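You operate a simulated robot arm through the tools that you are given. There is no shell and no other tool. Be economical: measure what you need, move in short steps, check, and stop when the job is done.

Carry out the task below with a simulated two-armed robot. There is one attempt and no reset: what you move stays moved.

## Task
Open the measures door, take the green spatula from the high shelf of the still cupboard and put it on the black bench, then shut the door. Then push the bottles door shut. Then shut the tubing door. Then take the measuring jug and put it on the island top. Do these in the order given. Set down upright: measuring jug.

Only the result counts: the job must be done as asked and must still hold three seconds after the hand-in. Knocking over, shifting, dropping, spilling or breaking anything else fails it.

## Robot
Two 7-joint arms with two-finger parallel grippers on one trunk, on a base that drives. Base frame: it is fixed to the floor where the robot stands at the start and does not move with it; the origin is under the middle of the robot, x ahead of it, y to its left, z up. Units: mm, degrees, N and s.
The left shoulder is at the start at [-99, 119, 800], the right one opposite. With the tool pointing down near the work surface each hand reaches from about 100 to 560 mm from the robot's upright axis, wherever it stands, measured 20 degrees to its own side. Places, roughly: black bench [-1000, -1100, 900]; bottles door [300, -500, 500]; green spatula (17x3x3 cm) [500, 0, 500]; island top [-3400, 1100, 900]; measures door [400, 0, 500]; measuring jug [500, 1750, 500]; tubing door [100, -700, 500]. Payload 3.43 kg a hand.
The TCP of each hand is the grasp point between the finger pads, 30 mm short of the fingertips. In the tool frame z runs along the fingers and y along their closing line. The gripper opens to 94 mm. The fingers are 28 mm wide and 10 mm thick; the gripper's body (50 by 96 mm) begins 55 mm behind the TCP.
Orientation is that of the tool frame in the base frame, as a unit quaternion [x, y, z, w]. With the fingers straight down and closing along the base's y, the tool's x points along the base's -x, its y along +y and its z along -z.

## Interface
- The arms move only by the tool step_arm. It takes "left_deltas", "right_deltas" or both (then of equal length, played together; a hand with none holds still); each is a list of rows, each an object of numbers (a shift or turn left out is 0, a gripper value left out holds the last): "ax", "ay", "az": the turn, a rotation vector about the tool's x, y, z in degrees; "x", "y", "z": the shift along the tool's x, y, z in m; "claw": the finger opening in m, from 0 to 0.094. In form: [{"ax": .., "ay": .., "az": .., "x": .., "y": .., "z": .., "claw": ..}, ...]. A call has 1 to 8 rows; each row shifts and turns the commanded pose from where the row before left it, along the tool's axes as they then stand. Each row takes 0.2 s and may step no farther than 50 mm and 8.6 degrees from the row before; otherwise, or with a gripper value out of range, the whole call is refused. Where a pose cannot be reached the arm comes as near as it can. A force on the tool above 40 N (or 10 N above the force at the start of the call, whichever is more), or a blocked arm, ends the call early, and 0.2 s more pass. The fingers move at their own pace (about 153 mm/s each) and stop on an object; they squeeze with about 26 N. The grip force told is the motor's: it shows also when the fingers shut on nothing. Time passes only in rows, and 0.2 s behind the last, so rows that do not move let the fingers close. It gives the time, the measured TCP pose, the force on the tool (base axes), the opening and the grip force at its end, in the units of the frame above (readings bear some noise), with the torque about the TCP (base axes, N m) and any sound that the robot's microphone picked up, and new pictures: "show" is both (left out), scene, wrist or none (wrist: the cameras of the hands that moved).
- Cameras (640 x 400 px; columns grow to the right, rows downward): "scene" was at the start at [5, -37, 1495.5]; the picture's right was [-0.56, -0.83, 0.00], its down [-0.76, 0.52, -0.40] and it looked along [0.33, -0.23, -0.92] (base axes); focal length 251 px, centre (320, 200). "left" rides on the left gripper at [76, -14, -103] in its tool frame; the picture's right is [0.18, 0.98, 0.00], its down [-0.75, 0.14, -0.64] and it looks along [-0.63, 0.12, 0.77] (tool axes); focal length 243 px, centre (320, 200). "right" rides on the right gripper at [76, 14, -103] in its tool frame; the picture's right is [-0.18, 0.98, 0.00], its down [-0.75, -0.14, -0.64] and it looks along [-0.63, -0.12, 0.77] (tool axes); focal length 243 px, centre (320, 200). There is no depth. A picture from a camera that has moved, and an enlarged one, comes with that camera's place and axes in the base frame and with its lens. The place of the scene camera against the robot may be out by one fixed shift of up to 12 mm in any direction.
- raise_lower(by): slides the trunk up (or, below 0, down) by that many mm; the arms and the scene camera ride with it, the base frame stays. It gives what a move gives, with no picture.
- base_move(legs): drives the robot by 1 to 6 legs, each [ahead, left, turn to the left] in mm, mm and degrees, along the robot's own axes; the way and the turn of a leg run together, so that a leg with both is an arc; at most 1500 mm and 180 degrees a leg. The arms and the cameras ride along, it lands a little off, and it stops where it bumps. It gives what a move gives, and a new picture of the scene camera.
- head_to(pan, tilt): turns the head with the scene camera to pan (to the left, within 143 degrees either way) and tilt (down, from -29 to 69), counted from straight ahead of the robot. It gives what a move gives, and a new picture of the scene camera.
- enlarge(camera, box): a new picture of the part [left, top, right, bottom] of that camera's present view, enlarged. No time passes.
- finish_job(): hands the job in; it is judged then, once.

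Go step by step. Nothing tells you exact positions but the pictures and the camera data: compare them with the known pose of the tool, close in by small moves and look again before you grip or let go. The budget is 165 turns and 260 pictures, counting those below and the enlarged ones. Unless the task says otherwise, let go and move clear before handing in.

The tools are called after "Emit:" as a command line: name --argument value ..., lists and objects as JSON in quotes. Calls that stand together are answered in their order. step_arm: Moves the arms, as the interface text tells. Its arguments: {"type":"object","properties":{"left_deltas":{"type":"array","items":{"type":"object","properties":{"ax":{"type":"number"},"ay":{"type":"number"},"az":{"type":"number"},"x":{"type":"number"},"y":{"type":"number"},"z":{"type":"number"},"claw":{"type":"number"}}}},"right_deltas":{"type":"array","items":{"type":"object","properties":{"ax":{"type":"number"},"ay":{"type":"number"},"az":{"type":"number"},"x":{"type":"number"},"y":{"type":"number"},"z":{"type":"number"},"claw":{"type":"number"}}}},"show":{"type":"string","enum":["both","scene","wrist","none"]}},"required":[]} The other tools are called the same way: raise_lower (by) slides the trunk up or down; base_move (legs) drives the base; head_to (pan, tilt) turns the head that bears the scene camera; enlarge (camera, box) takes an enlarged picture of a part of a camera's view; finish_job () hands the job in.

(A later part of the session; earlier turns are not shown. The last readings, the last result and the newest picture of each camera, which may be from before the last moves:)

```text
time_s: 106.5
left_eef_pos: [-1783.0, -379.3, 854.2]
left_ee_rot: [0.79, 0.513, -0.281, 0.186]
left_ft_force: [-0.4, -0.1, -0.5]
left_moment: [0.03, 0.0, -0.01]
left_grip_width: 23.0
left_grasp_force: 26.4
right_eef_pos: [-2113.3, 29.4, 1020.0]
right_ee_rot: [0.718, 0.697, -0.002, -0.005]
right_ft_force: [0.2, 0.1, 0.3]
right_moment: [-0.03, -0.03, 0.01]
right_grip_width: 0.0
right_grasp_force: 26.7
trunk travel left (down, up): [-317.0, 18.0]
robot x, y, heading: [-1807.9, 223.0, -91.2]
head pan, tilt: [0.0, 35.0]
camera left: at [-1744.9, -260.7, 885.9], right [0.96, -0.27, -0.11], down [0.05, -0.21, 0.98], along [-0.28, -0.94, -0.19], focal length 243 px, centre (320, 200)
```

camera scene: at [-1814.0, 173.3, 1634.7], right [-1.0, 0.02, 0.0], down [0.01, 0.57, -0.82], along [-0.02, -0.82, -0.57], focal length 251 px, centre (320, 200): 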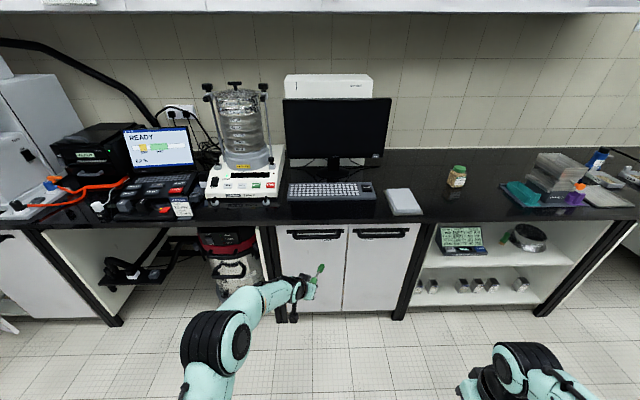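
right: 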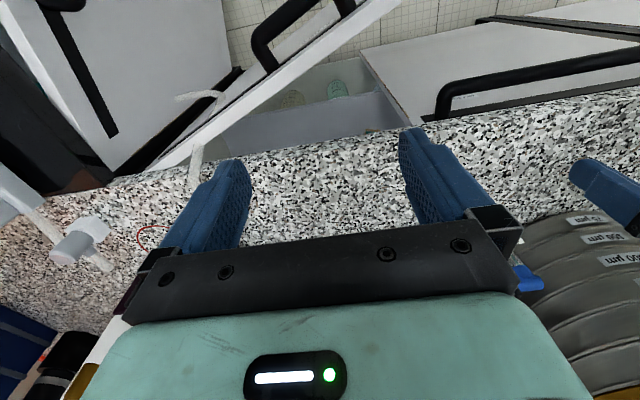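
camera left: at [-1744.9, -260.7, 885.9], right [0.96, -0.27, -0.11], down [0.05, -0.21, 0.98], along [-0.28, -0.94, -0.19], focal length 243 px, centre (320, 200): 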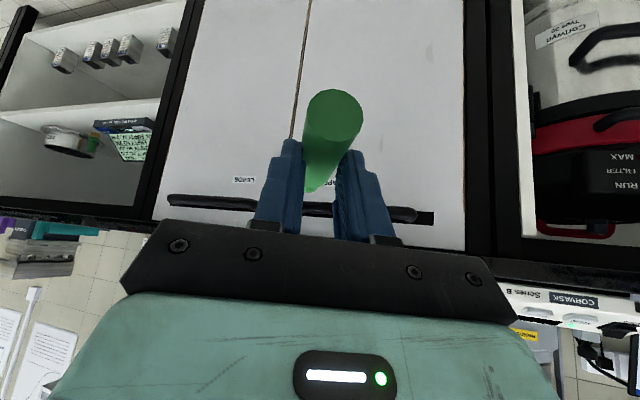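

Emit:
enlarge --camera "scene" --box '[260, 120, 580, 320]'

Emit:
enlarge --camera "scene" --box '[0, 120, 320, 320]'

```text
2.00 times, centred on (420, 220) of scene
camera zoom: at [-1813.8, 173.3, 1634.7], right [-1.0, 0.02, 0.0], down [0.01, 0.57, -0.82], along [-0.02, -0.82, -0.57], focal length 502 px, centre (120, 160)
```

zoom: 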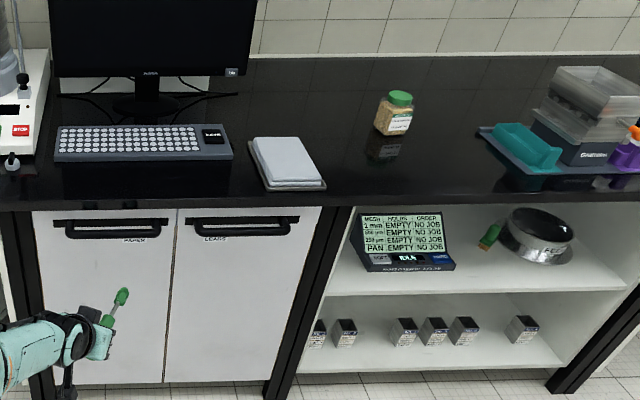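

```text
2.00 times, centred on (160, 220) of scene
camera zoom: at [-1813.8, 173.3, 1634.7], right [-1.0, 0.02, 0.0], down [0.01, 0.57, -0.82], along [-0.02, -0.82, -0.57], focal length 502 px, centre (640, 160)
```

zoom: 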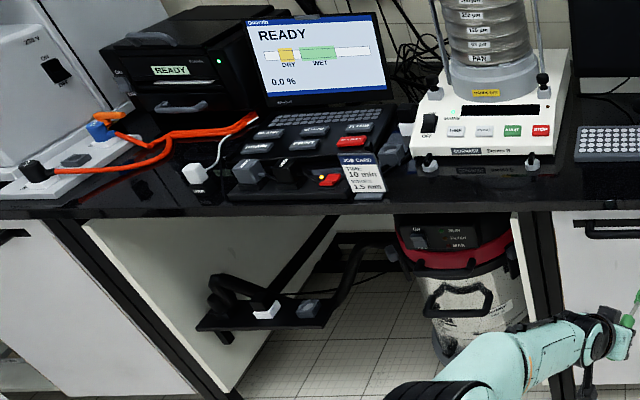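

The bench top is continuous with a clear area between the tablet and the jar (x≈−2430). I raise the hand and drive there.

Emit:
step_arm --left_deltas '[{"x": -0.027, "z": -0.0335}, {"x": -0.027, "z": -0.0335}, {"x": -0.027, "z": -0.0335}]' --show "none"

Emit:
base_move --legs '[[0, -640, 0], [250, 0, 0]]'

Emit:
head_to --pan 0 --tilt 50

```text
time_s: 107.3
left_eef_pos: [-1783.6, -378.8, 986.6]
left_ee_rot: [0.789, 0.513, -0.281, 0.187]
left_ft_force: [0.2, -1.0, -0.3]
left_moment: [0.05, 0.03, -0.02]
left_grip_width: 22.8
left_grasp_force: 25.9
right_eef_pos: [-2112.7, 30.4, 1020.7]
right_ee_rot: [0.718, 0.696, -0.003, -0.005]
right_ft_force: [0.2, -0.7, 0.1]
right_moment: [0.0, 0.02, 0.01]
right_grip_width: 0.0
right_grasp_force: 25.6
trunk travel left (down, up): [-317.0, 18.0]
robot x, y, heading: [-1815.5, 217.8, -91.5]
head pan, tilt: [0.0, 35.0]
```

```text
time_s: 111.7
left_eef_pos: [-2251.1, -374.2, 985.6]
left_ee_rot: [0.79, 0.512, -0.281, 0.186]
left_ft_force: [0.1, 0.0, -0.5]
left_moment: [0.0, 0.05, -0.02]
left_grip_width: 23.1
left_grasp_force: 25.4
right_eef_pos: [-2576.6, 33.1, 1019.5]
right_ee_rot: [0.72, 0.694, -0.003, -0.006]
right_ft_force: [0.7, 0.1, 0.8]
right_moment: [-0.03, 0.0, -0.01]
right_grip_width: 0.0
right_grasp_force: 25.7
trunk travel left (down, up): [-317.0, 18.0]
robot x, y, heading: [-2273.7, 226.7, -91.4]
head pan, tilt: [0.0, 35.0]
stopped in leg 1: the robot was blocked; the commanded pose is now the measured one
camera scene: at [-2277.8, 177.5, 1634.7], right [-1.0, 0.03, 0.0], down [0.01, 0.57, -0.82], along [-0.02, -0.82, -0.57], focal length 251 px, centre (320, 200)
```

scene: 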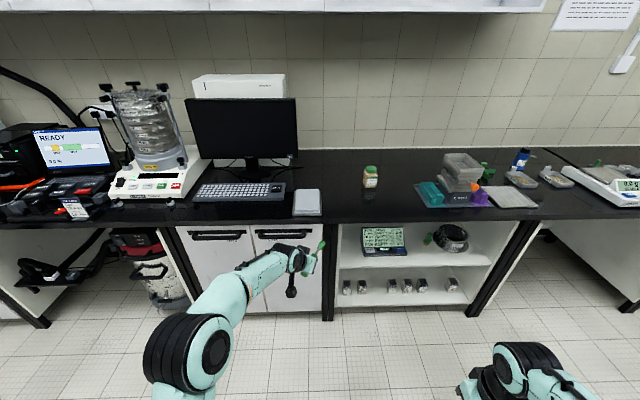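

```text
time_s: 112.5
left_eef_pos: [-2251.9, -373.4, 985.3]
left_ee_rot: [0.791, 0.511, -0.282, 0.185]
left_ft_force: [0.3, -0.3, -0.5]
left_moment: [0.02, -0.01, 0.02]
left_grip_width: 22.9
left_grasp_force: 25.6
right_eef_pos: [-2577.7, 36.3, 1020.1]
right_ee_rot: [0.719, 0.695, -0.002, -0.005]
right_ft_force: [-0.2, 0.0, 0.2]
right_moment: [0.01, -0.02, 0.03]
right_grip_width: 0.2
right_grasp_force: 26.0
trunk travel left (down, up): [-317.0, 18.0]
robot x, y, heading: [-2277.0, 226.2, -91.4]
head pan, tilt: [0.0, 50.0]
camera scene: at [-2278.7, 189.6, 1613.0], right [-1.0, 0.03, 0.0], down [0.02, 0.77, -0.64], along [-0.02, -0.64, -0.77], focal length 251 px, centre (320, 200)
```

scene: 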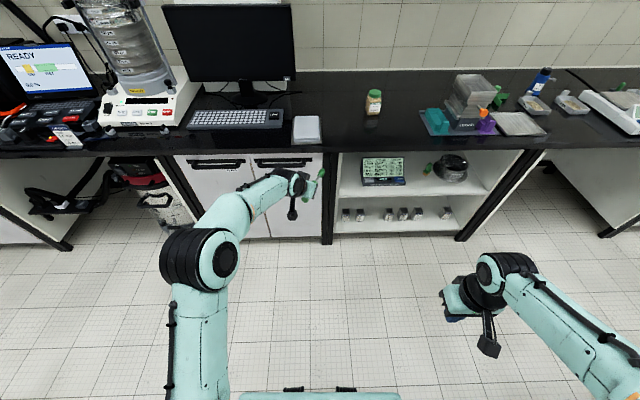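

Blocked probably by the island corner behind-right. I move toward the bench first, then right.

Emit:
base_move --legs '[[250, 0, 0], [0, -170, 0]]'

```text
time_s: 116.0
left_eef_pos: [-2424.7, -613.9, 985.3]
left_ee_rot: [0.79, 0.512, -0.282, 0.186]
left_ft_force: [0.0, -0.6, -0.9]
left_moment: [0.01, -0.02, -0.02]
left_grip_width: 22.7
left_grasp_force: 26.2
right_eef_pos: [-2753.2, -206.8, 1019.9]
right_ee_rot: [0.719, 0.695, -0.003, -0.005]
right_ft_force: [0.3, -0.3, 0.1]
right_moment: [0.0, 0.01, 0.02]
right_grip_width: 0.1
right_grasp_force: 25.7
trunk travel left (down, up): [-317.0, 18.0]
robot x, y, heading: [-2453.7, -14.7, -91.4]
head pan, tilt: [0.0, 50.0]
camera scene: at [-2453.7, -51.8, 1613.0], right [-1.0, 0.02, 0.0], down [0.02, 0.77, -0.64], along [-0.02, -0.64, -0.77], focal length 251 px, centre (320, 200)
```

scene: 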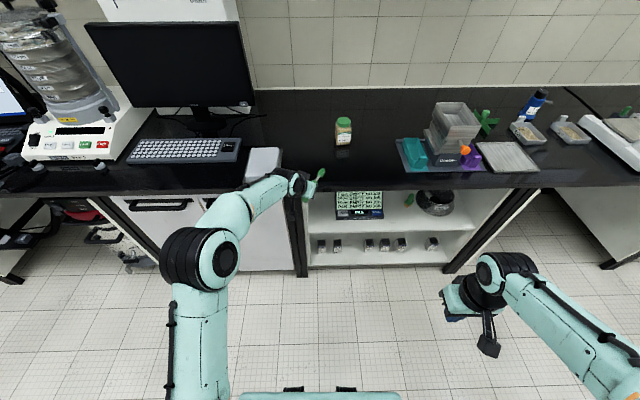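

Emit:
base_move --legs '[[200, 0, 0]]'

Emit:
step_arm --left_deltas '[{}]' --show "wrist"

Emit:
enlarge --camera "scene" --box '[200, 80, 440, 230]'

```text
time_s: 117.6
left_eef_pos: [-2429.6, -816.4, 985.5]
left_ee_rot: [0.791, 0.511, -0.282, 0.185]
left_ft_force: [-0.6, -0.5, -1.0]
left_moment: [0.02, 0.01, -0.01]
left_grip_width: 22.9
left_grasp_force: 26.2
right_eef_pos: [-2757.6, -408.7, 1020.1]
right_ee_rot: [0.719, 0.695, -0.003, -0.005]
right_ft_force: [-0.3, 0.2, -0.4]
right_moment: [-0.01, -0.01, -0.01]
right_grip_width: 0.0
right_grasp_force: 25.9
trunk travel left (down, up): [-317.0, 18.0]
robot x, y, heading: [-2457.1, -221.9, -91.3]
head pan, tilt: [0.0, 50.0]
camera scene: at [-2458.5, -253.9, 1612.8], right [-1.0, 0.02, 0.0], down [0.02, 0.77, -0.64], along [-0.02, -0.64, -0.77], focal length 251 px, centre (320, 200)
```

scene: 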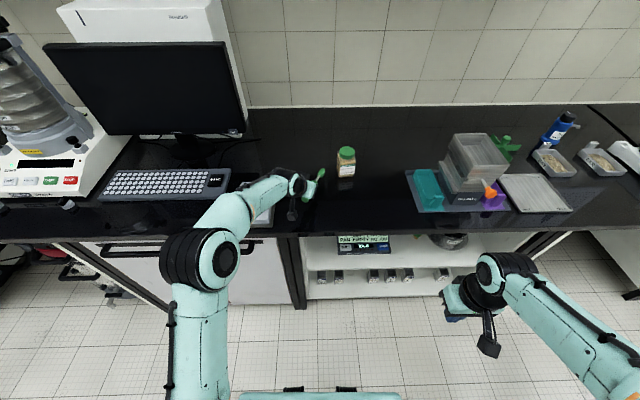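

```text
time_s: 118.0
left_eef_pos: [-2429.7, -816.5, 984.3]
left_ee_rot: [0.791, 0.511, -0.281, 0.185]
left_ft_force: [-0.6, 0.1, -0.1]
left_moment: [0.0, -0.03, -0.01]
left_grip_width: 22.8
left_grasp_force: 26.1
right_eef_pos: [-2758.5, -406.6, 1019.5]
right_ee_rot: [0.718, 0.696, -0.003, -0.005]
right_ft_force: [0.4, -0.3, -0.3]
right_moment: [-0.01, -0.01, -0.01]
right_grip_width: 0.0
right_grasp_force: 26.0
trunk travel left (down, up): [-317.0, 18.0]
robot x, y, heading: [-2455.9, -219.3, -91.6]
head pan, tilt: [0.0, 50.0]
camera left: at [-2391.5, -696.9, 1016.7], right [0.96, -0.27, -0.11], down [0.05, -0.21, 0.98], along [-0.29, -0.94, -0.19], focal length 243 px, centre (320, 200)
```

left: 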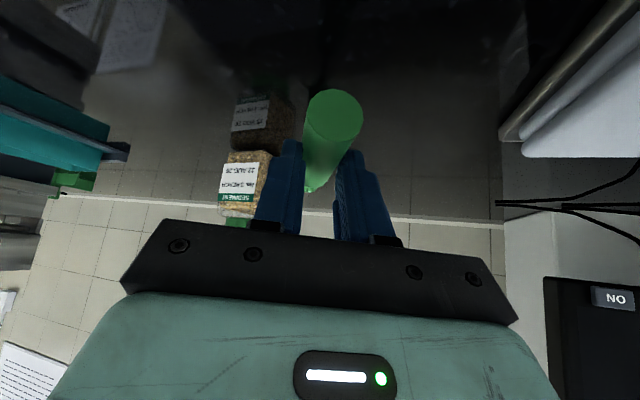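

```text
2.67 times, centred on (320, 155) of scene
camera zoom: at [-2458.5, -252.9, 1612.9], right [-1.0, 0.02, 0.0], down [0.02, 0.77, -0.64], along [-0.02, -0.64, -0.77], focal length 670 px, centre (320, 320)
```

zoom: 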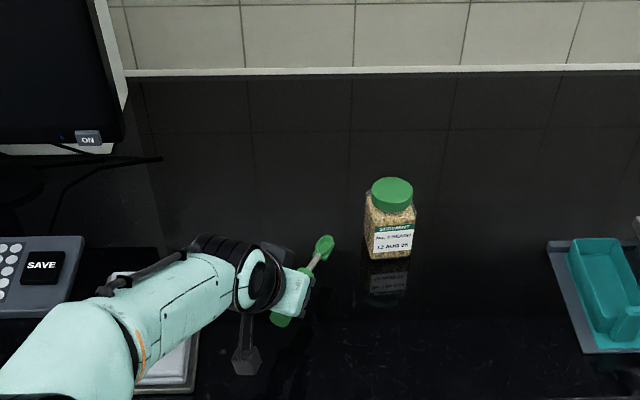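

Spatula lies level in the grip over a clear area. Lower gently to contact.

Emit:
step_arm --left_deltas '[{"x": 0.0127, "z": 0.0155}, {"x": 0.0127, "z": 0.0155}]' --show "none"

Emit:
step_arm --left_deltas '[{"x": 0.0025, "z": 0.0031}, {"x": 0.0025, "z": 0.0031}]' --show "wrist"

```text
time_s: 118.6
left_eef_pos: [-2430.1, -817.2, 943.5]
left_ee_rot: [0.79, 0.512, -0.281, 0.185]
left_ft_force: [0.7, -0.5, -0.6]
left_moment: [0.02, -0.01, 0.02]
left_grip_width: 22.8
left_grasp_force: 26.3
right_eef_pos: [-2758.5, -407.9, 1020.6]
right_ee_rot: [0.718, 0.696, -0.003, -0.005]
right_ft_force: [-0.6, -0.1, 0.0]
right_moment: [-0.01, 0.03, 0.03]
right_grip_width: 0.3
right_grasp_force: 26.3
trunk travel left (down, up): [-317.0, 18.0]
robot x, y, heading: [-2455.9, -220.2, -91.4]
head pan, tilt: [0.0, 50.0]
```

```text
time_s: 119.2
left_eef_pos: [-2430.4, -817.2, 940.3]
left_ee_rot: [0.79, 0.509, -0.285, 0.188]
left_ft_force: [0.8, 1.8, 13.1]
left_moment: [0.41, -0.08, 0.01]
left_grip_width: 22.7
left_grasp_force: 25.7
right_eef_pos: [-2758.4, -407.5, 1020.9]
right_ee_rot: [0.719, 0.695, -0.003, -0.005]
right_ft_force: [-0.4, 0.3, 0.7]
right_moment: [0.03, 0.0, -0.02]
right_grip_width: 0.0
right_grasp_force: 26.4
trunk travel left (down, up): [-317.0, 18.0]
robot x, y, heading: [-2460.4, -216.2, -91.5]
head pan, tilt: [0.0, 50.0]
camera left: at [-2391.5, -697.6, 970.4], right [0.96, -0.27, -0.11], down [0.05, -0.21, 0.98], along [-0.29, -0.94, -0.18], focal length 243 px, centre (320, 200)
```

left: 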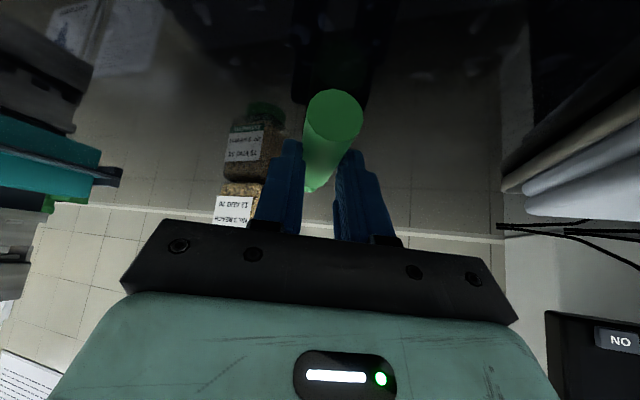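

Contact (13 N). I open partially.

Emit:
step_arm --left_deltas '[{"x": -0.001, "z": -0.001, "claw": 0.028}, {"claw": 0.034}, {"claw": 0.05}, {}]' --show "wrist"

```text
time_s: 120.2
left_eef_pos: [-2430.6, -816.2, 938.2]
left_ee_rot: [0.791, 0.511, -0.281, 0.186]
left_ft_force: [0.4, -0.4, 0.0]
left_moment: [0.01, 0.01, -0.01]
left_grip_width: 49.6
left_grasp_force: 0.1
right_eef_pos: [-2757.5, -409.0, 1019.5]
right_ee_rot: [0.718, 0.696, -0.002, -0.005]
right_ft_force: [-0.5, 0.5, 0.1]
right_moment: [0.01, 0.0, -0.02]
right_grip_width: 0.1
right_grasp_force: 25.8
trunk travel left (down, up): [-317.0, 18.0]
robot x, y, heading: [-2460.5, -219.2, -91.7]
head pan, tilt: [0.0, 50.0]
camera left: at [-2391.1, -697.6, 969.2], right [0.96, -0.27, -0.11], down [0.05, -0.21, 0.98], along [-0.29, -0.94, -0.19], focal length 243 px, centre (320, 200)
```

left: 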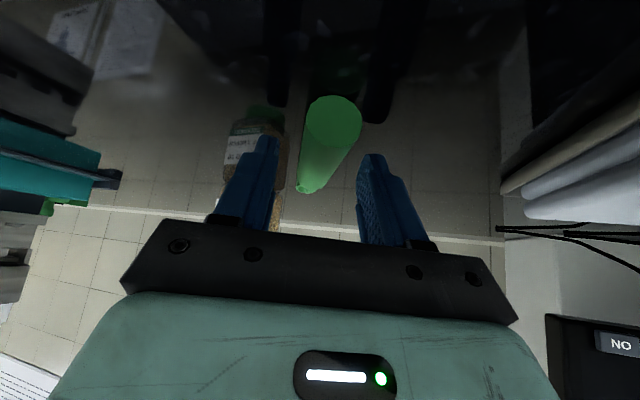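

Stable. Open wide and lift straight up, then back away.

Emit:
step_arm --left_deltas '[{"claw": 0.08}, {}, {"x": -0.019, "z": -0.023}, {"x": -0.025, "z": -0.031}, {"x": -0.025, "z": -0.031}]' --show "wrist"

Emit:
base_move --legs '[[-250, 0, 0]]'

Emit:
enlarge --camera "scene" --box '[200, 80, 440, 230]'

```text
time_s: 121.4
left_eef_pos: [-2428.5, -815.0, 1049.7]
left_ee_rot: [0.791, 0.51, -0.282, 0.186]
left_ft_force: [-0.3, 0.1, -0.6]
left_moment: [0.0, 0.0, 0.03]
left_grip_width: 80.0
left_grasp_force: 0.0
right_eef_pos: [-2758.1, -407.8, 1019.8]
right_ee_rot: [0.718, 0.696, -0.003, -0.005]
right_ft_force: [0.8, 0.5, 0.3]
right_moment: [0.0, 0.03, 0.01]
right_grip_width: 0.0
right_grasp_force: 26.1
trunk travel left (down, up): [-317.0, 18.0]
robot x, y, heading: [-2458.8, -219.8, -91.5]
head pan, tilt: [0.0, 50.0]
camera left: at [-2390.6, -696.3, 1080.7], right [0.96, -0.27, -0.11], down [0.05, -0.21, 0.98], along [-0.29, -0.94, -0.19], focal length 243 px, centre (320, 200)
```

left: 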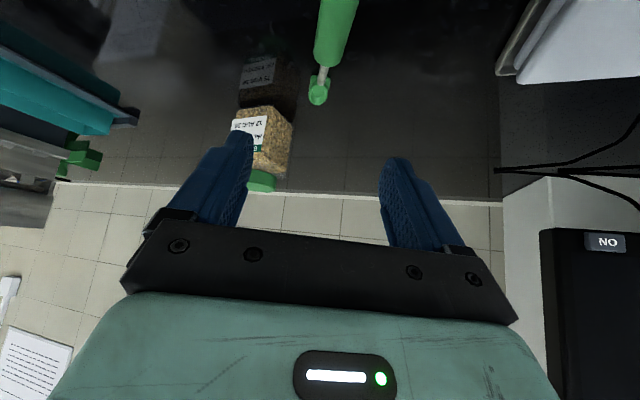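

```text
time_s: 123.2
left_eef_pos: [-2424.4, -567.0, 1049.6]
left_ee_rot: [0.791, 0.51, -0.282, 0.185]
left_ft_force: [-0.4, -0.6, 0.5]
left_moment: [-0.04, 0.03, 0.0]
left_grip_width: 80.0
left_grasp_force: 0.1
right_eef_pos: [-2751.0, -157.9, 1019.7]
right_ee_rot: [0.72, 0.694, -0.003, -0.005]
right_ft_force: [-0.6, -1.2, -1.2]
right_moment: [-0.03, 0.0, 0.01]
right_grip_width: 0.1
right_grasp_force: 26.1
trunk travel left (down, up): [-317.0, 18.0]
robot x, y, heading: [-2454.9, 30.7, -91.5]
head pan, tilt: [0.0, 50.0]
camera scene: at [-2452.0, -4.5, 1613.1], right [-1.0, 0.03, 0.0], down [0.02, 0.77, -0.64], along [-0.02, -0.64, -0.77], focal length 251 px, centre (320, 200)
```

scene: 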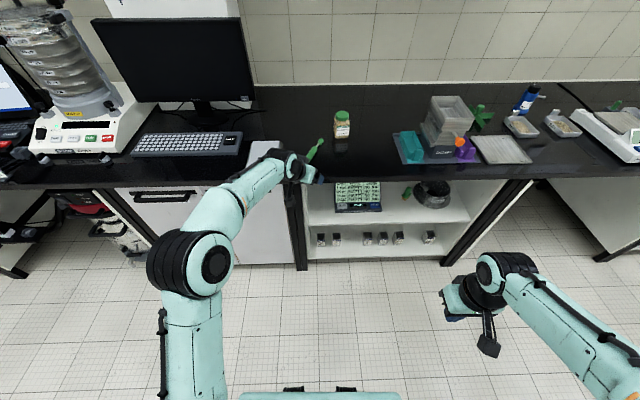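

```text
2.67 times, centred on (320, 155) of scene
camera zoom: at [-2452.0, -4.5, 1613.1], right [-1.0, 0.03, 0.0], down [0.02, 0.77, -0.64], along [-0.02, -0.64, -0.77], focal length 670 px, centre (320, 320)
```

zoom: 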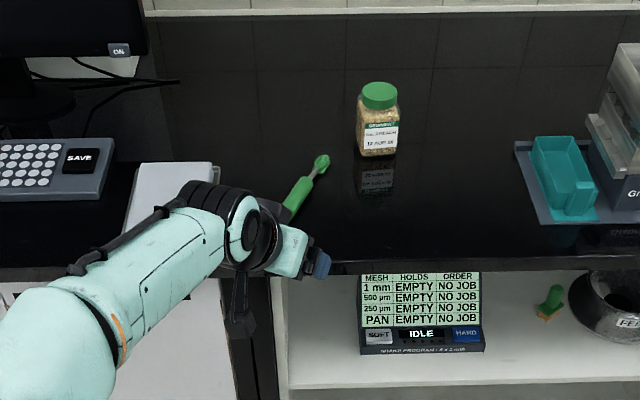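

Spatula is placed on the black bench. I return toward the measures door, coming to its left side.

Emit:
base_move --legs '[[0, 0, 91.5], [1000, 200, 0], [650, 210, 0]]'

Emit:
head_to --pan -15 --tilt 45

```text
time_s: 135.8
left_eef_pos: [-182.3, 476.1, 1048.9]
left_ee_rot: [0.19, 0.922, -0.065, 0.331]
left_ft_force: [-0.6, 0.4, -0.5]
left_moment: [-0.01, -0.01, -0.03]
left_grip_width: 80.0
left_grasp_force: 0.1
right_eef_pos: [-583.7, 140.2, 1019.3]
right_ee_rot: [0.008, 1.0, -0.006, -0.001]
right_ft_force: [-0.4, 0.0, 0.4]
right_moment: [0.02, -0.01, 0.02]
right_grip_width: 0.1
right_grasp_force: 25.9
trunk travel left (down, up): [-317.0, 18.0]
robot x, y, heading: [-780.1, 435.1, -0.6]
head pan, tilt: [0.0, 50.0]
camera scene: at [-747.2, 433.6, 1612.9], right [-0.01, -1.0, 0.0], down [-0.77, 0.01, -0.64], along [0.64, -0.01, -0.77], focal length 251 px, centre (320, 200)
```

scene: 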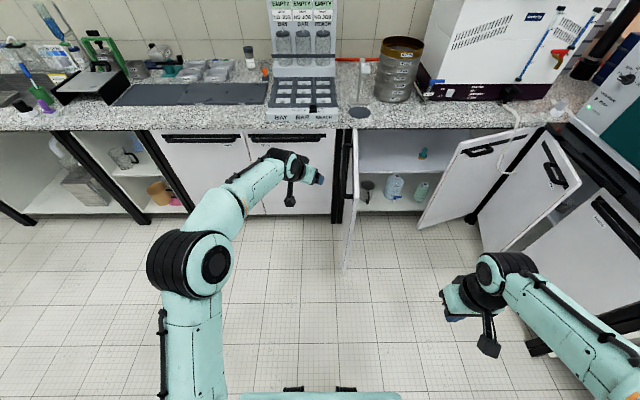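

```text
time_s: 136.6
left_eef_pos: [-181.2, 476.1, 1049.8]
left_ee_rot: [0.19, 0.922, -0.065, 0.331]
left_ft_force: [0.0, -0.7, 0.3]
left_moment: [0.01, 0.01, -0.03]
left_grip_width: 79.9
left_grasp_force: 0.0
right_eef_pos: [-582.5, 139.8, 1019.4]
right_ee_rot: [0.009, 1.0, -0.005, -0.002]
right_ft_force: [-0.2, -0.6, 0.0]
right_moment: [0.01, -0.01, -0.01]
right_grip_width: 0.0
right_grasp_force: 26.2
trunk travel left (down, up): [-317.0, 18.0]
robot x, y, heading: [-777.8, 437.3, -0.6]
head pan, tilt: [-15.0, 45.0]
camera scene: at [-745.8, 412.6, 1619.9], right [-0.27, -0.96, 0.0], down [-0.68, 0.19, -0.71], along [0.68, -0.19, -0.71], focal length 251 px, centre (320, 200)
```

scene: 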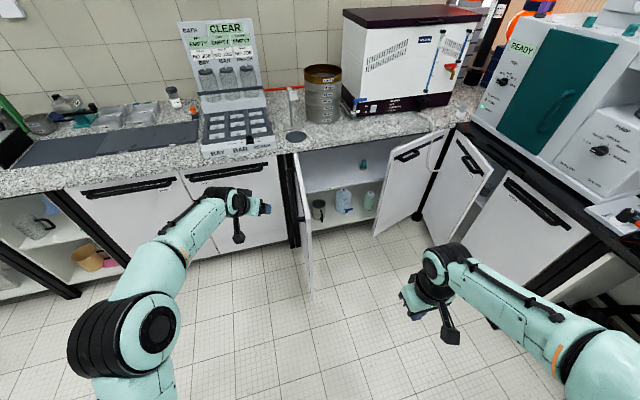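

I lower the left hand to door height and sweep right with the base to push the door toward shut.

Emit:
raise_lower --by -315

Emit:
step_arm --left_deltas '[{"claw": 0.0, "x": 0.0127, "z": 0.0155}, {"x": 0.0127, "z": 0.0155}]' --show "none"

Emit:
base_move --legs '[[170, 0, 0], [0, -300, 0]]'

```text
time_s: 139.7
left_eef_pos: [-181.7, 475.7, 734.6]
left_ee_rot: [0.189, 0.922, -0.065, 0.332]
left_ft_force: [0.3, 0.6, -0.1]
left_moment: [-0.01, -0.01, -0.01]
left_grip_width: 80.2
left_grasp_force: 0.1
right_eef_pos: [-583.5, 140.7, 705.5]
right_ee_rot: [0.009, 1.0, -0.005, -0.001]
right_ft_force: [-0.1, -0.4, 0.1]
right_moment: [-0.03, -0.01, 0.01]
right_grip_width: 0.0
right_grasp_force: 26.0
trunk travel left (down, up): [-2.0, 333.0]
robot x, y, heading: [-780.5, 437.5, -0.6]
head pan, tilt: [-15.0, 45.0]
```

```text
time_s: 140.3
left_eef_pos: [-181.4, 475.4, 694.6]
left_ee_rot: [0.19, 0.922, -0.065, 0.331]
left_ft_force: [-0.1, -1.0, 0.2]
left_moment: [0.0, 0.02, -0.02]
left_grip_width: 0.0
left_grasp_force: 26.0
right_eef_pos: [-584.6, 140.4, 704.4]
right_ee_rot: [0.009, 1.0, -0.005, -0.002]
right_ft_force: [-0.5, -0.4, 1.1]
right_moment: [0.0, -0.02, -0.02]
right_grip_width: 0.0
right_grasp_force: 25.9
trunk travel left (down, up): [-2.0, 333.0]
robot x, y, heading: [-779.0, 438.3, -0.7]
head pan, tilt: [-15.0, 45.0]
```

```text
time_s: 144.7
left_eef_pos: [-12.6, 171.3, 695.0]
left_ee_rot: [0.19, 0.922, -0.065, 0.331]
left_ft_force: [0.5, -0.7, 0.2]
left_moment: [0.03, -0.01, 0.02]
left_grip_width: 0.0
left_grasp_force: 26.0
right_eef_pos: [-415.0, -165.8, 702.9]
right_ee_rot: [0.008, 1.0, -0.005, -0.001]
right_ft_force: [0.1, -0.5, 0.7]
right_moment: [-0.04, 0.01, 0.01]
right_grip_width: 0.1
right_grasp_force: 26.4
trunk travel left (down, up): [-2.0, 333.0]
robot x, y, heading: [-611.0, 130.1, -0.3]
head pan, tilt: [-15.0, 45.0]
camera scene: at [-527.6, 107.4, 1297.8], right [-0.27, -0.96, 0.0], down [-0.68, 0.19, -0.71], along [0.68, -0.19, -0.71], focal length 251 px, centre (320, 200)
```

scene: 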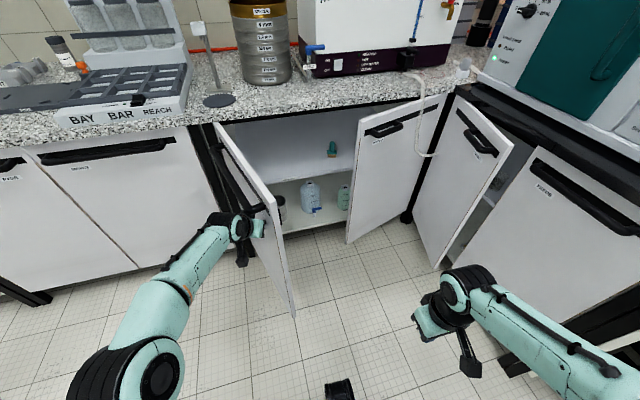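

Emit:
base_move --legs '[[50, -170, 0], [100, -50, 0]]'

```text
time_s: 147.6
left_eef_pos: [132.9, -52.8, 694.9]
left_ee_rot: [0.193, 0.922, -0.066, 0.33]
left_ft_force: [-0.6, 0.0, -0.8]
left_moment: [-0.02, 0.03, -0.01]
left_grip_width: 0.1
left_grasp_force: 25.3
right_eef_pos: [-270.3, -386.1, 704.0]
right_ee_rot: [0.012, 1.0, -0.005, -0.001]
right_ft_force: [0.1, 0.8, 0.4]
right_moment: [0.0, 0.02, 0.03]
right_grip_width: 0.0
right_grasp_force: 25.8
trunk travel left (down, up): [-2.0, 333.0]
robot x, y, heading: [-461.6, -81.3, -0.8]
head pan, tilt: [-15.0, 45.0]
camera scene: at [-380.9, -113.4, 1297.8], right [-0.27, -0.96, 0.0], down [-0.68, 0.19, -0.71], along [0.68, -0.19, -0.71], focal length 251 px, centre (320, 200)
```

scene: 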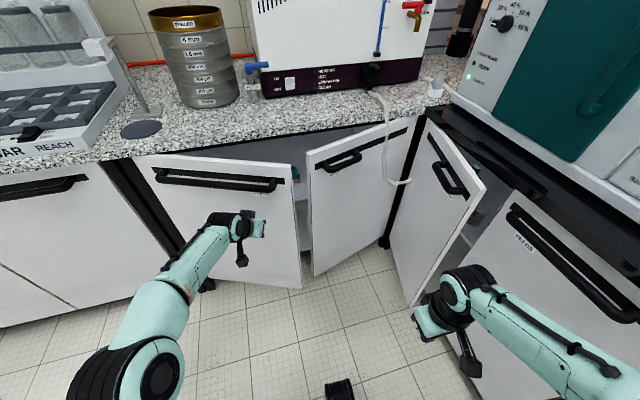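

Emit:
base_move --legs '[[140, 0, 0]]'

Emit:
base_move --legs '[[70, 0, 0]]'

Emit:
enlarge --camera "scene" --box '[80, 80, 480, 330]'

```text
time_s: 148.9
left_eef_pos: [274.7, -54.8, 695.2]
left_ee_rot: [0.193, 0.922, -0.067, 0.33]
left_ft_force: [0.6, 0.7, -0.2]
left_moment: [0.03, 0.0, -0.06]
left_grip_width: 0.0
left_grasp_force: 25.8
right_eef_pos: [-130.4, -387.0, 705.9]
right_ee_rot: [0.011, 1.0, -0.005, -0.003]
right_ft_force: [-0.8, -0.2, -0.3]
right_moment: [-0.02, 0.02, 0.0]
right_grip_width: 0.0
right_grasp_force: 25.9
trunk travel left (down, up): [-2.0, 333.0]
robot x, y, heading: [-324.1, -92.8, -0.8]
head pan, tilt: [-15.0, 45.0]
camera scene: at [-241.0, -115.3, 1297.8], right [-0.27, -0.96, 0.0], down [-0.68, 0.19, -0.71], along [0.68, -0.19, -0.71], focal length 251 px, centre (320, 200)
```

scene: 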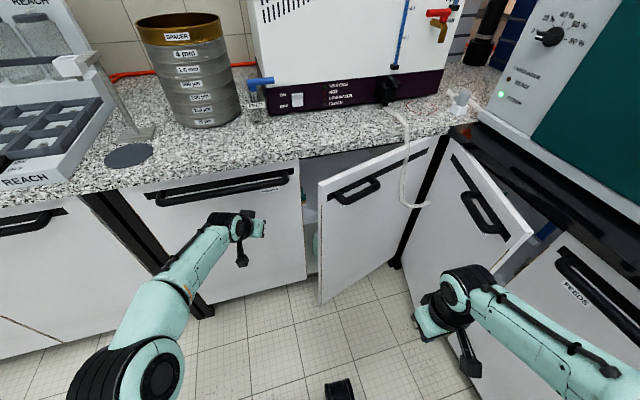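

```text
time_s: 149.9
left_eef_pos: [326.2, -56.6, 695.3]
left_ee_rot: [0.194, 0.924, -0.067, 0.324]
left_ft_force: [-2.0, 0.8, 1.0]
left_moment: [0.01, -0.02, 0.02]
left_grip_width: 0.2
left_grasp_force: 25.6
right_eef_pos: [-74.3, -389.9, 705.2]
right_ee_rot: [0.012, 1.0, -0.005, -0.002]
right_ft_force: [-0.4, 0.3, -0.3]
right_moment: [-0.02, 0.0, -0.03]
right_grip_width: 0.0
right_grasp_force: 25.9
trunk travel left (down, up): [-2.0, 333.0]
robot x, y, heading: [-267.7, -94.2, -0.8]
head pan, tilt: [-15.0, 45.0]
stopped in leg 1: the force on the tool passed its limit at 95 N (the readings are from after the stop); the commanded pose is now the measured one
camera scene: at [-184.7, -116.1, 1297.8], right [-0.27, -0.96, 0.0], down [-0.68, 0.19, -0.71], along [0.68, -0.19, -0.71], focal length 251 px, centre (320, 200)
```

scene: 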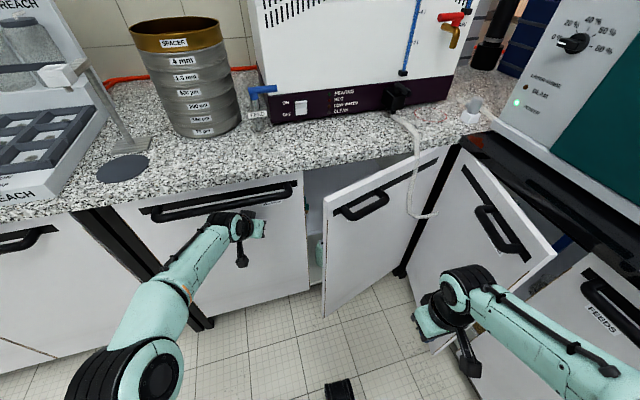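

```text
1.60 times, centred on (280, 205) of scene
camera zoom: at [-184.7, -116.1, 1297.8], right [-0.27, -0.96, 0.0], down [-0.68, 0.19, -0.71], along [0.68, -0.19, -0.71], focal length 402 px, centre (384, 192)
```

zoom: 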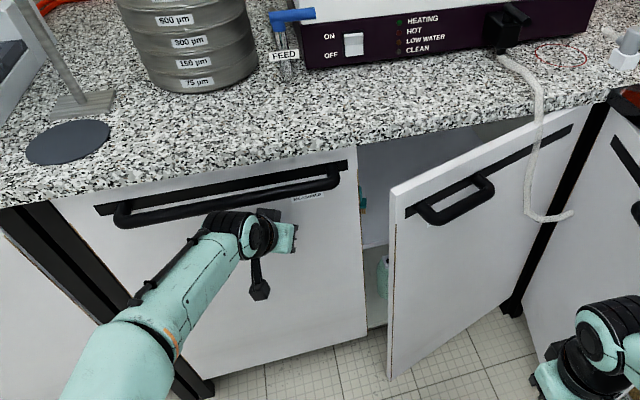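

The measures door is shut. Next I retract the left hand and bring the right hand forward to push the bottles door near its free edge.

Emit:
step_arm --left_deltas '[{"z": -0.0229, "x": 0.0287, "y": -0.0161}, {"z": -0.0229, "x": 0.0287, "y": -0.0161}, {"z": -0.0229, "x": 0.0287, "y": -0.0161}, {"z": -0.0229, "x": 0.0287, "y": -0.0161}, {"z": -0.0229, "x": 0.0287, "y": -0.0161}]' --right_deltas '[{"x": -0.04, "y": 0.011}, {"x": -0.04, "y": 0.011}, {"x": -0.04, "y": 0.011}, {"x": -0.04, "y": 0.011}, {"x": -0.04, "y": 0.011}]' --show "both"

```text
time_s: 151.1
left_eef_pos: [126.0, -54.4, 694.9]
left_ee_rot: [0.194, 0.924, -0.068, 0.324]
left_ft_force: [0.0, -0.1, -0.3]
left_moment: [-0.04, 0.0, -0.01]
left_grip_width: 0.0
left_grasp_force: 25.9
right_eef_pos: [130.4, -337.9, 703.2]
right_ee_rot: [0.013, 1.0, -0.005, -0.002]
right_ft_force: [0.0, 1.0, 0.2]
right_moment: [0.01, 0.0, 0.02]
right_grip_width: 0.0
right_grasp_force: 25.6
trunk travel left (down, up): [-2.0, 333.0]
robot x, y, heading: [-265.9, -91.9, -0.7]
head pan, tilt: [-15.0, 45.0]
camera scene: at [-184.2, -116.0, 1297.8], right [-0.27, -0.96, 0.0], down [-0.68, 0.19, -0.71], along [0.68, -0.19, -0.71], focal length 251 px, centre (320, 200)
camera right: at [54.0, -320.4, 805.1], right [0.21, 0.98, -0.01], down [0.75, -0.15, 0.64], along [0.63, -0.14, -0.77], focal length 243 px, centre (320, 200)
camera left: at [8.8, -17.6, 727.4], right [0.26, 0.96, -0.12], down [0.23, 0.05, 0.97], along [0.94, -0.28, -0.21], focal length 243 px, centre (320, 200)
```

scene: 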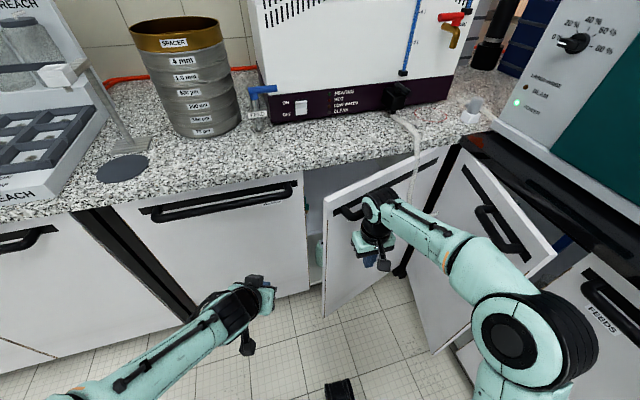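
right: 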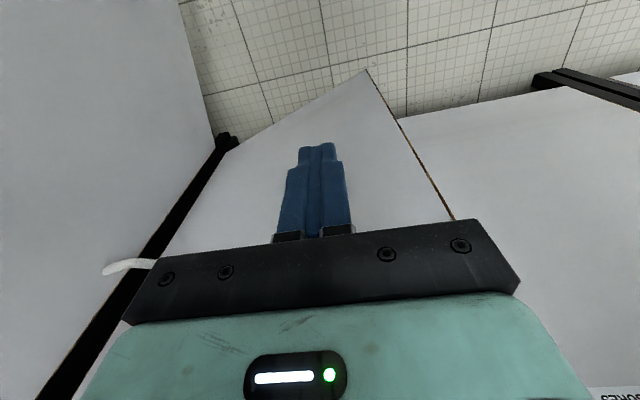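
left: 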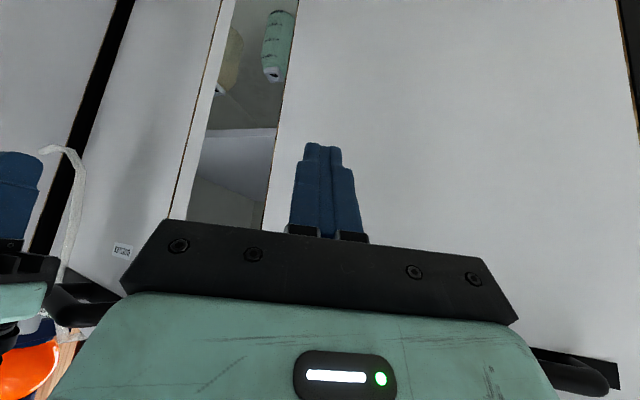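

The elbows ride high above the hands, so the way is clear. I push the bottles door forward with the right hand.

Emit:
base_move --legs '[[130, 0, 0]]'

Emit:
base_move --legs '[[80, 0, 0]]'

Emit:
enlarge --camera "scene" --box '[160, 100, 560, 350]'

```text
time_s: 152.4
left_eef_pos: [255.7, -56.4, 694.3]
left_ee_rot: [0.195, 0.923, -0.069, 0.324]
left_ft_force: [0.2, -1.1, -0.1]
left_moment: [0.01, -0.03, -0.01]
left_grip_width: 0.1
left_grasp_force: 26.1
right_eef_pos: [259.1, -341.3, 702.4]
right_ee_rot: [0.012, 1.0, -0.005, -0.002]
right_ft_force: [1.7, 0.0, 0.0]
right_moment: [0.03, 0.01, -0.01]
right_grip_width: 0.1
right_grasp_force: 25.9
trunk travel left (down, up): [-2.0, 333.0]
robot x, y, heading: [-135.3, -91.6, -0.7]
head pan, tilt: [-15.0, 45.0]
camera scene: at [-54.4, -118.3, 1297.8], right [-0.27, -0.96, 0.0], down [-0.68, 0.19, -0.71], along [0.68, -0.19, -0.71], focal length 251 px, centre (320, 200)
```

scene: 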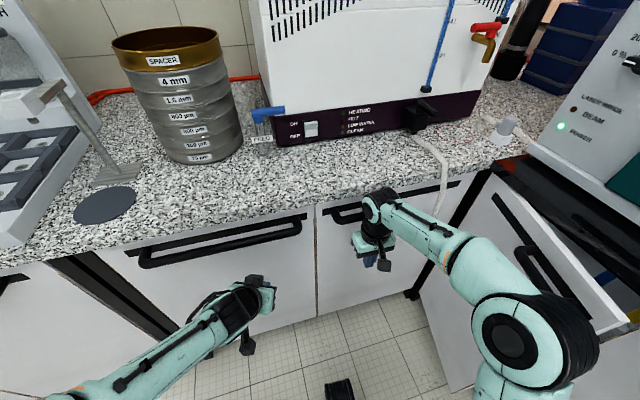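

```text
time_s: 153.3
left_eef_pos: [277.6, -58.1, 695.9]
left_ee_rot: [0.196, 0.923, -0.067, 0.325]
left_ft_force: [0.5, 0.5, -0.2]
left_moment: [0.01, -0.01, -0.02]
left_grip_width: 0.0
left_grasp_force: 25.4
right_eef_pos: [272.1, -340.9, 705.9]
right_ee_rot: [0.013, 1.0, -0.005, -0.013]
right_ft_force: [-19.7, 0.6, 7.2]
right_moment: [-0.15, -2.47, 0.07]
right_grip_width: 0.0
right_grasp_force: 25.8
trunk travel left (down, up): [-2.0, 333.0]
robot x, y, heading: [-114.4, -86.5, -0.7]
head pan, tilt: [-15.0, 45.0]
stopped in leg 1: the force on the tool passed its limit at 142 N (the readings are from after the stop); the commanded pose is now the measured one
camera scene: at [-35.3, -118.5, 1298.0], right [-0.28, -0.96, 0.0], down [-0.68, 0.2, -0.71], along [0.68, -0.2, -0.71], focal length 251 px, centre (320, 200)
```

scene: 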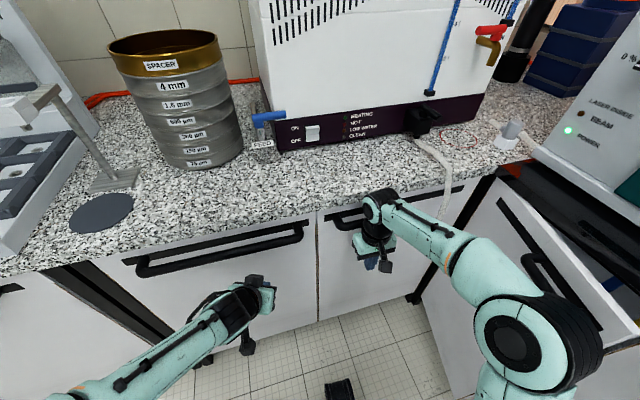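

```text
1.60 times, centred on (360, 225) of scene
camera zoom: at [-35.3, -118.5, 1298.0], right [-0.28, -0.96, 0.0], down [-0.68, 0.2, -0.71], along [0.68, -0.2, -0.71], focal length 402 px, centre (256, 160)
```

zoom: 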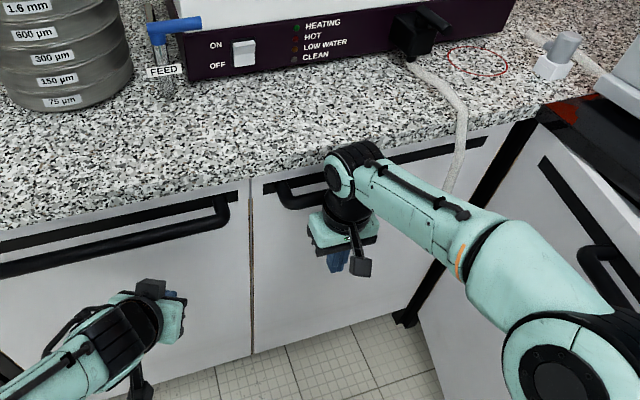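

The bottles door is flush. I back away, turn to face the black bench, and use the left hand to shut the tubing door.

Emit:
base_move --legs '[[-350, 60, 0], [0, 0, -90]]'

Emit:
head_to --pan 30 --tilt 45

```text
time_s: 159.3
left_eef_pos: [-414.9, -420.2, 695.1]
left_ee_rot: [0.783, 0.528, -0.273, 0.186]
left_ft_force: [0.2, 0.2, -1.2]
left_moment: [0.0, 0.0, 0.03]
left_grip_width: 0.0
left_grasp_force: 26.5
right_eef_pos: [-698.2, -422.9, 705.1]
right_ee_rot: [0.705, 0.709, 0.007, -0.014]
right_ft_force: [1.1, 0.4, 0.6]
right_moment: [-0.01, 0.0, -0.01]
right_grip_width: 0.2
right_grasp_force: 25.9
trunk travel left (down, up): [-2.0, 333.0]
robot x, y, heading: [-461.9, -25.7, -89.4]
head pan, tilt: [-15.0, 45.0]
camera scene: at [-482.3, -114.5, 1297.8], right [-0.97, 0.25, 0.0], down [0.17, 0.69, -0.71], along [-0.17, -0.69, -0.71], focal length 251 px, centre (320, 200)
```

scene: 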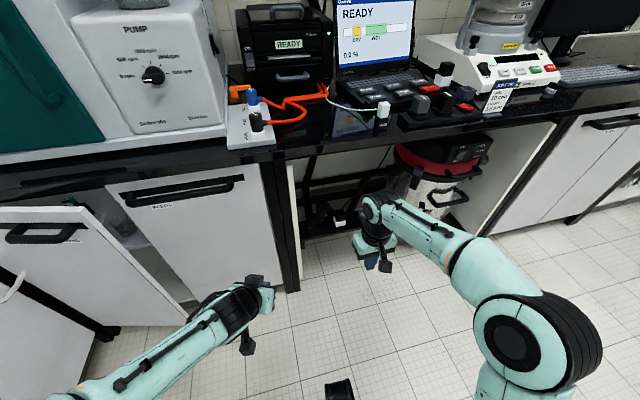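

```text
time_s: 160.4
left_eef_pos: [-416.4, -419.6, 694.1]
left_ee_rot: [0.783, 0.528, -0.274, 0.184]
left_ft_force: [0.2, 0.3, 0.9]
left_moment: [0.0, 0.04, -0.03]
left_grip_width: 0.0
left_grasp_force: 26.0
right_eef_pos: [-699.3, -424.0, 703.8]
right_ee_rot: [0.705, 0.709, 0.006, -0.014]
right_ft_force: [-1.5, -0.5, 0.1]
right_moment: [-0.01, 0.0, 0.03]
right_grip_width: 0.0
right_grasp_force: 26.0
trunk travel left (down, up): [-2.0, 333.0]
robot x, y, heading: [-462.1, -24.6, -89.0]
head pan, tilt: [30.0, 45.0]
camera scene: at [-420.7, -105.6, 1297.8], right [-0.86, -0.51, 0.0], down [-0.36, 0.61, -0.71], along [0.36, -0.61, -0.71], focal length 251 px, centre (320, 200)
```

scene: 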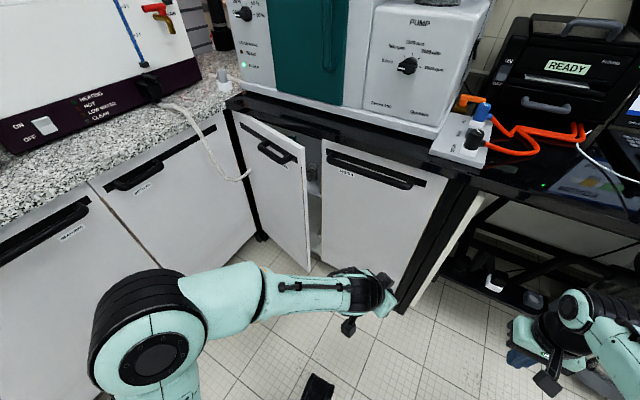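

Emit:
base_move --legs '[[0, 425, 0], [200, 0, 0]]'

Emit:
base_move --legs '[[150, 0, 0]]'

```text
time_s: 165.9
left_eef_pos: [14.6, -614.8, 695.2]
left_ee_rot: [0.784, 0.526, -0.273, 0.184]
left_ft_force: [-0.6, 1.1, 0.4]
left_moment: [0.06, 0.0, 0.01]
left_grip_width: 0.0
left_grasp_force: 26.6
right_eef_pos: [-269.0, -618.4, 704.0]
right_ee_rot: [0.706, 0.708, 0.006, -0.013]
right_ft_force: [0.3, 0.2, 0.4]
right_moment: [0.02, -0.04, 0.0]
right_grip_width: 0.0
right_grasp_force: 25.9
trunk travel left (down, up): [-2.0, 333.0]
robot x, y, heading: [-29.6, -221.7, -89.1]
head pan, tilt: [30.0, 45.0]
camera scene: at [9.4, -301.2, 1297.8], right [-0.86, -0.51, 0.0], down [-0.36, 0.61, -0.71], along [0.36, -0.61, -0.71], focal length 251 px, centre (320, 200)
```

scene: 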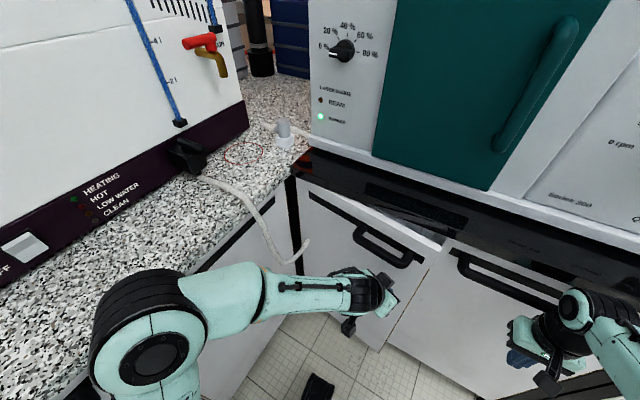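

```text
time_s: 166.8
left_eef_pos: [12.4, -634.0, 694.3]
left_ee_rot: [0.784, 0.526, -0.274, 0.185]
left_ft_force: [0.2, 0.4, 0.4]
left_moment: [0.0, 0.01, -0.01]
left_grip_width: 0.0
left_grasp_force: 25.9
right_eef_pos: [-267.6, -629.8, 706.1]
right_ee_rot: [0.706, 0.708, 0.013, -0.022]
right_ft_force: [1.1, 18.4, 6.0]
right_moment: [-2.21, 0.1, 0.07]
right_grip_width: 0.0
right_grasp_force: 25.8
trunk travel left (down, up): [-2.0, 333.0]
robot x, y, heading: [-29.4, -242.9, -89.3]
head pan, tilt: [30.0, 45.0]
stopped in leg 1: the force on the tool passed its limit at 131 N (the readings are from after the stop); the commanded pose is now the measured one
camera scene: at [9.8, -318.8, 1297.9], right [-0.86, -0.51, 0.0], down [-0.36, 0.61, -0.71], along [0.36, -0.61, -0.71], focal length 251 px, centre (320, 200)
```

scene: 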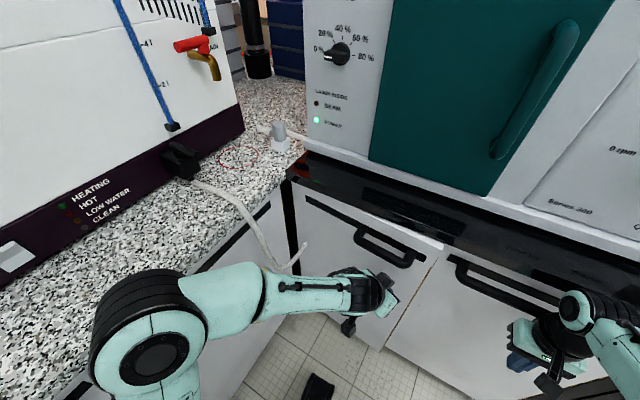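

The right hand met the next door's handle; I back off slightly and push with the left arm alone.

Emit:
base_move --legs '[[-30, 0, 0]]'

Emit:
step_arm --left_deltas '[{"z": 0.0145, "x": -0.0181, "y": 0.0095}, {"z": 0.0145, "x": -0.0181, "y": 0.0095}, {"z": 0.0145, "x": -0.0181, "y": 0.0095}, {"z": 0.0145, "x": -0.0181, "y": 0.0095}, {"z": 0.0087, "x": -0.0109, "y": 0.0057}, {"z": 0.0087, "x": -0.0109, "y": 0.0057}]' --show "scene"

```text
time_s: 167.6
left_eef_pos: [14.4, -605.9, 695.2]
left_ee_rot: [0.784, 0.526, -0.274, 0.185]
left_ft_force: [1.2, 0.5, -0.2]
left_moment: [-0.01, 0.01, 0.0]
left_grip_width: 0.0
left_grasp_force: 26.0
right_eef_pos: [-267.6, -602.1, 705.7]
right_ee_rot: [0.705, 0.709, 0.014, -0.022]
right_ft_force: [-0.8, 0.2, -0.1]
right_moment: [-0.02, 0.0, 0.04]
right_grip_width: 0.0
right_grasp_force: 26.1
trunk travel left (down, up): [-2.0, 333.0]
robot x, y, heading: [-31.3, -213.7, -89.4]
head pan, tilt: [30.0, 45.0]
camera scene: at [9.2, -291.5, 1297.8], right [-0.86, -0.51, 0.0], down [-0.36, 0.61, -0.71], along [0.36, -0.61, -0.71], focal length 251 px, centre (320, 200)
```

scene: 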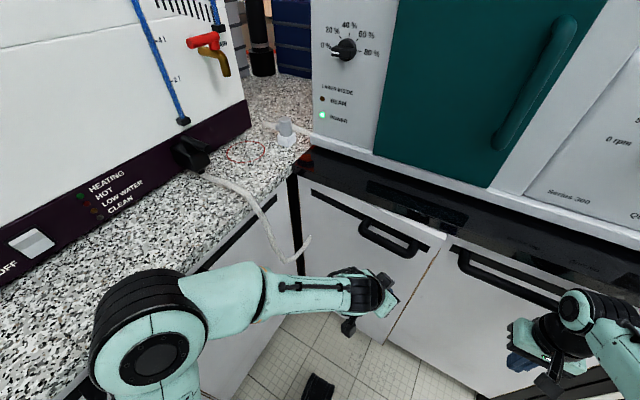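

```text
time_s: 168.5
left_eef_pos: [13.8, -687.8, 695.2]
left_ee_rot: [0.785, 0.528, -0.27, 0.181]
left_ft_force: [3.3, 10.4, 6.5]
left_moment: [0.0, -0.02, 0.08]
left_grip_width: 0.0
left_grasp_force: 26.4
right_eef_pos: [-267.8, -602.2, 706.2]
right_ee_rot: [0.705, 0.709, 0.014, -0.022]
right_ft_force: [-0.1, -0.1, -0.5]
right_moment: [-0.01, 0.0, 0.0]
right_grip_width: 0.0
right_grasp_force: 25.9
trunk travel left (down, up): [-2.0, 333.0]
robot x, y, heading: [-28.4, -213.3, -89.2]
head pan, tilt: [30.0, 45.0]
stopped in row 4 (left hand): the force on the tool passed its limit at 70 N (the readings are from after the stop); the commanded pose is now the measured one
camera scene: at [9.4, -290.7, 1297.9], right [-0.86, -0.51, 0.0], down [-0.36, 0.61, -0.71], along [0.36, -0.61, -0.71], focal length 251 px, centre (320, 200)
```

scene: 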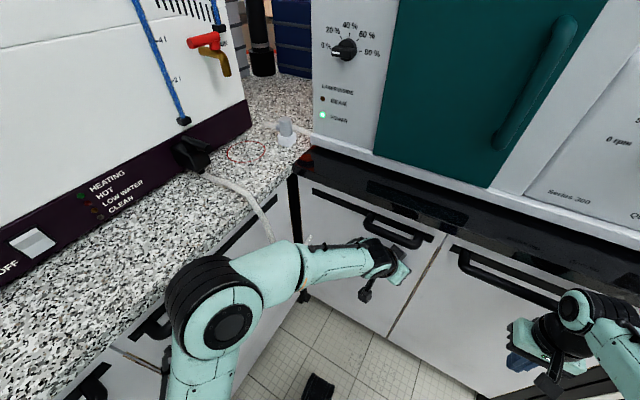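

Emit:
enlarge --camera "scene" --box '[240, 130, 560, 330]'

```text
2.00 times, centred on (400, 230) of scene
camera zoom: at [9.4, -290.7, 1297.9], right [-0.86, -0.51, 0.0], down [-0.36, 0.61, -0.71], along [0.36, -0.61, -0.71], focal length 502 px, centre (160, 140)
```

zoom: 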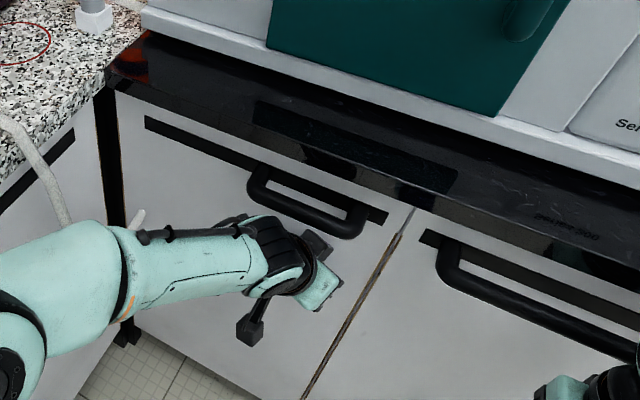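

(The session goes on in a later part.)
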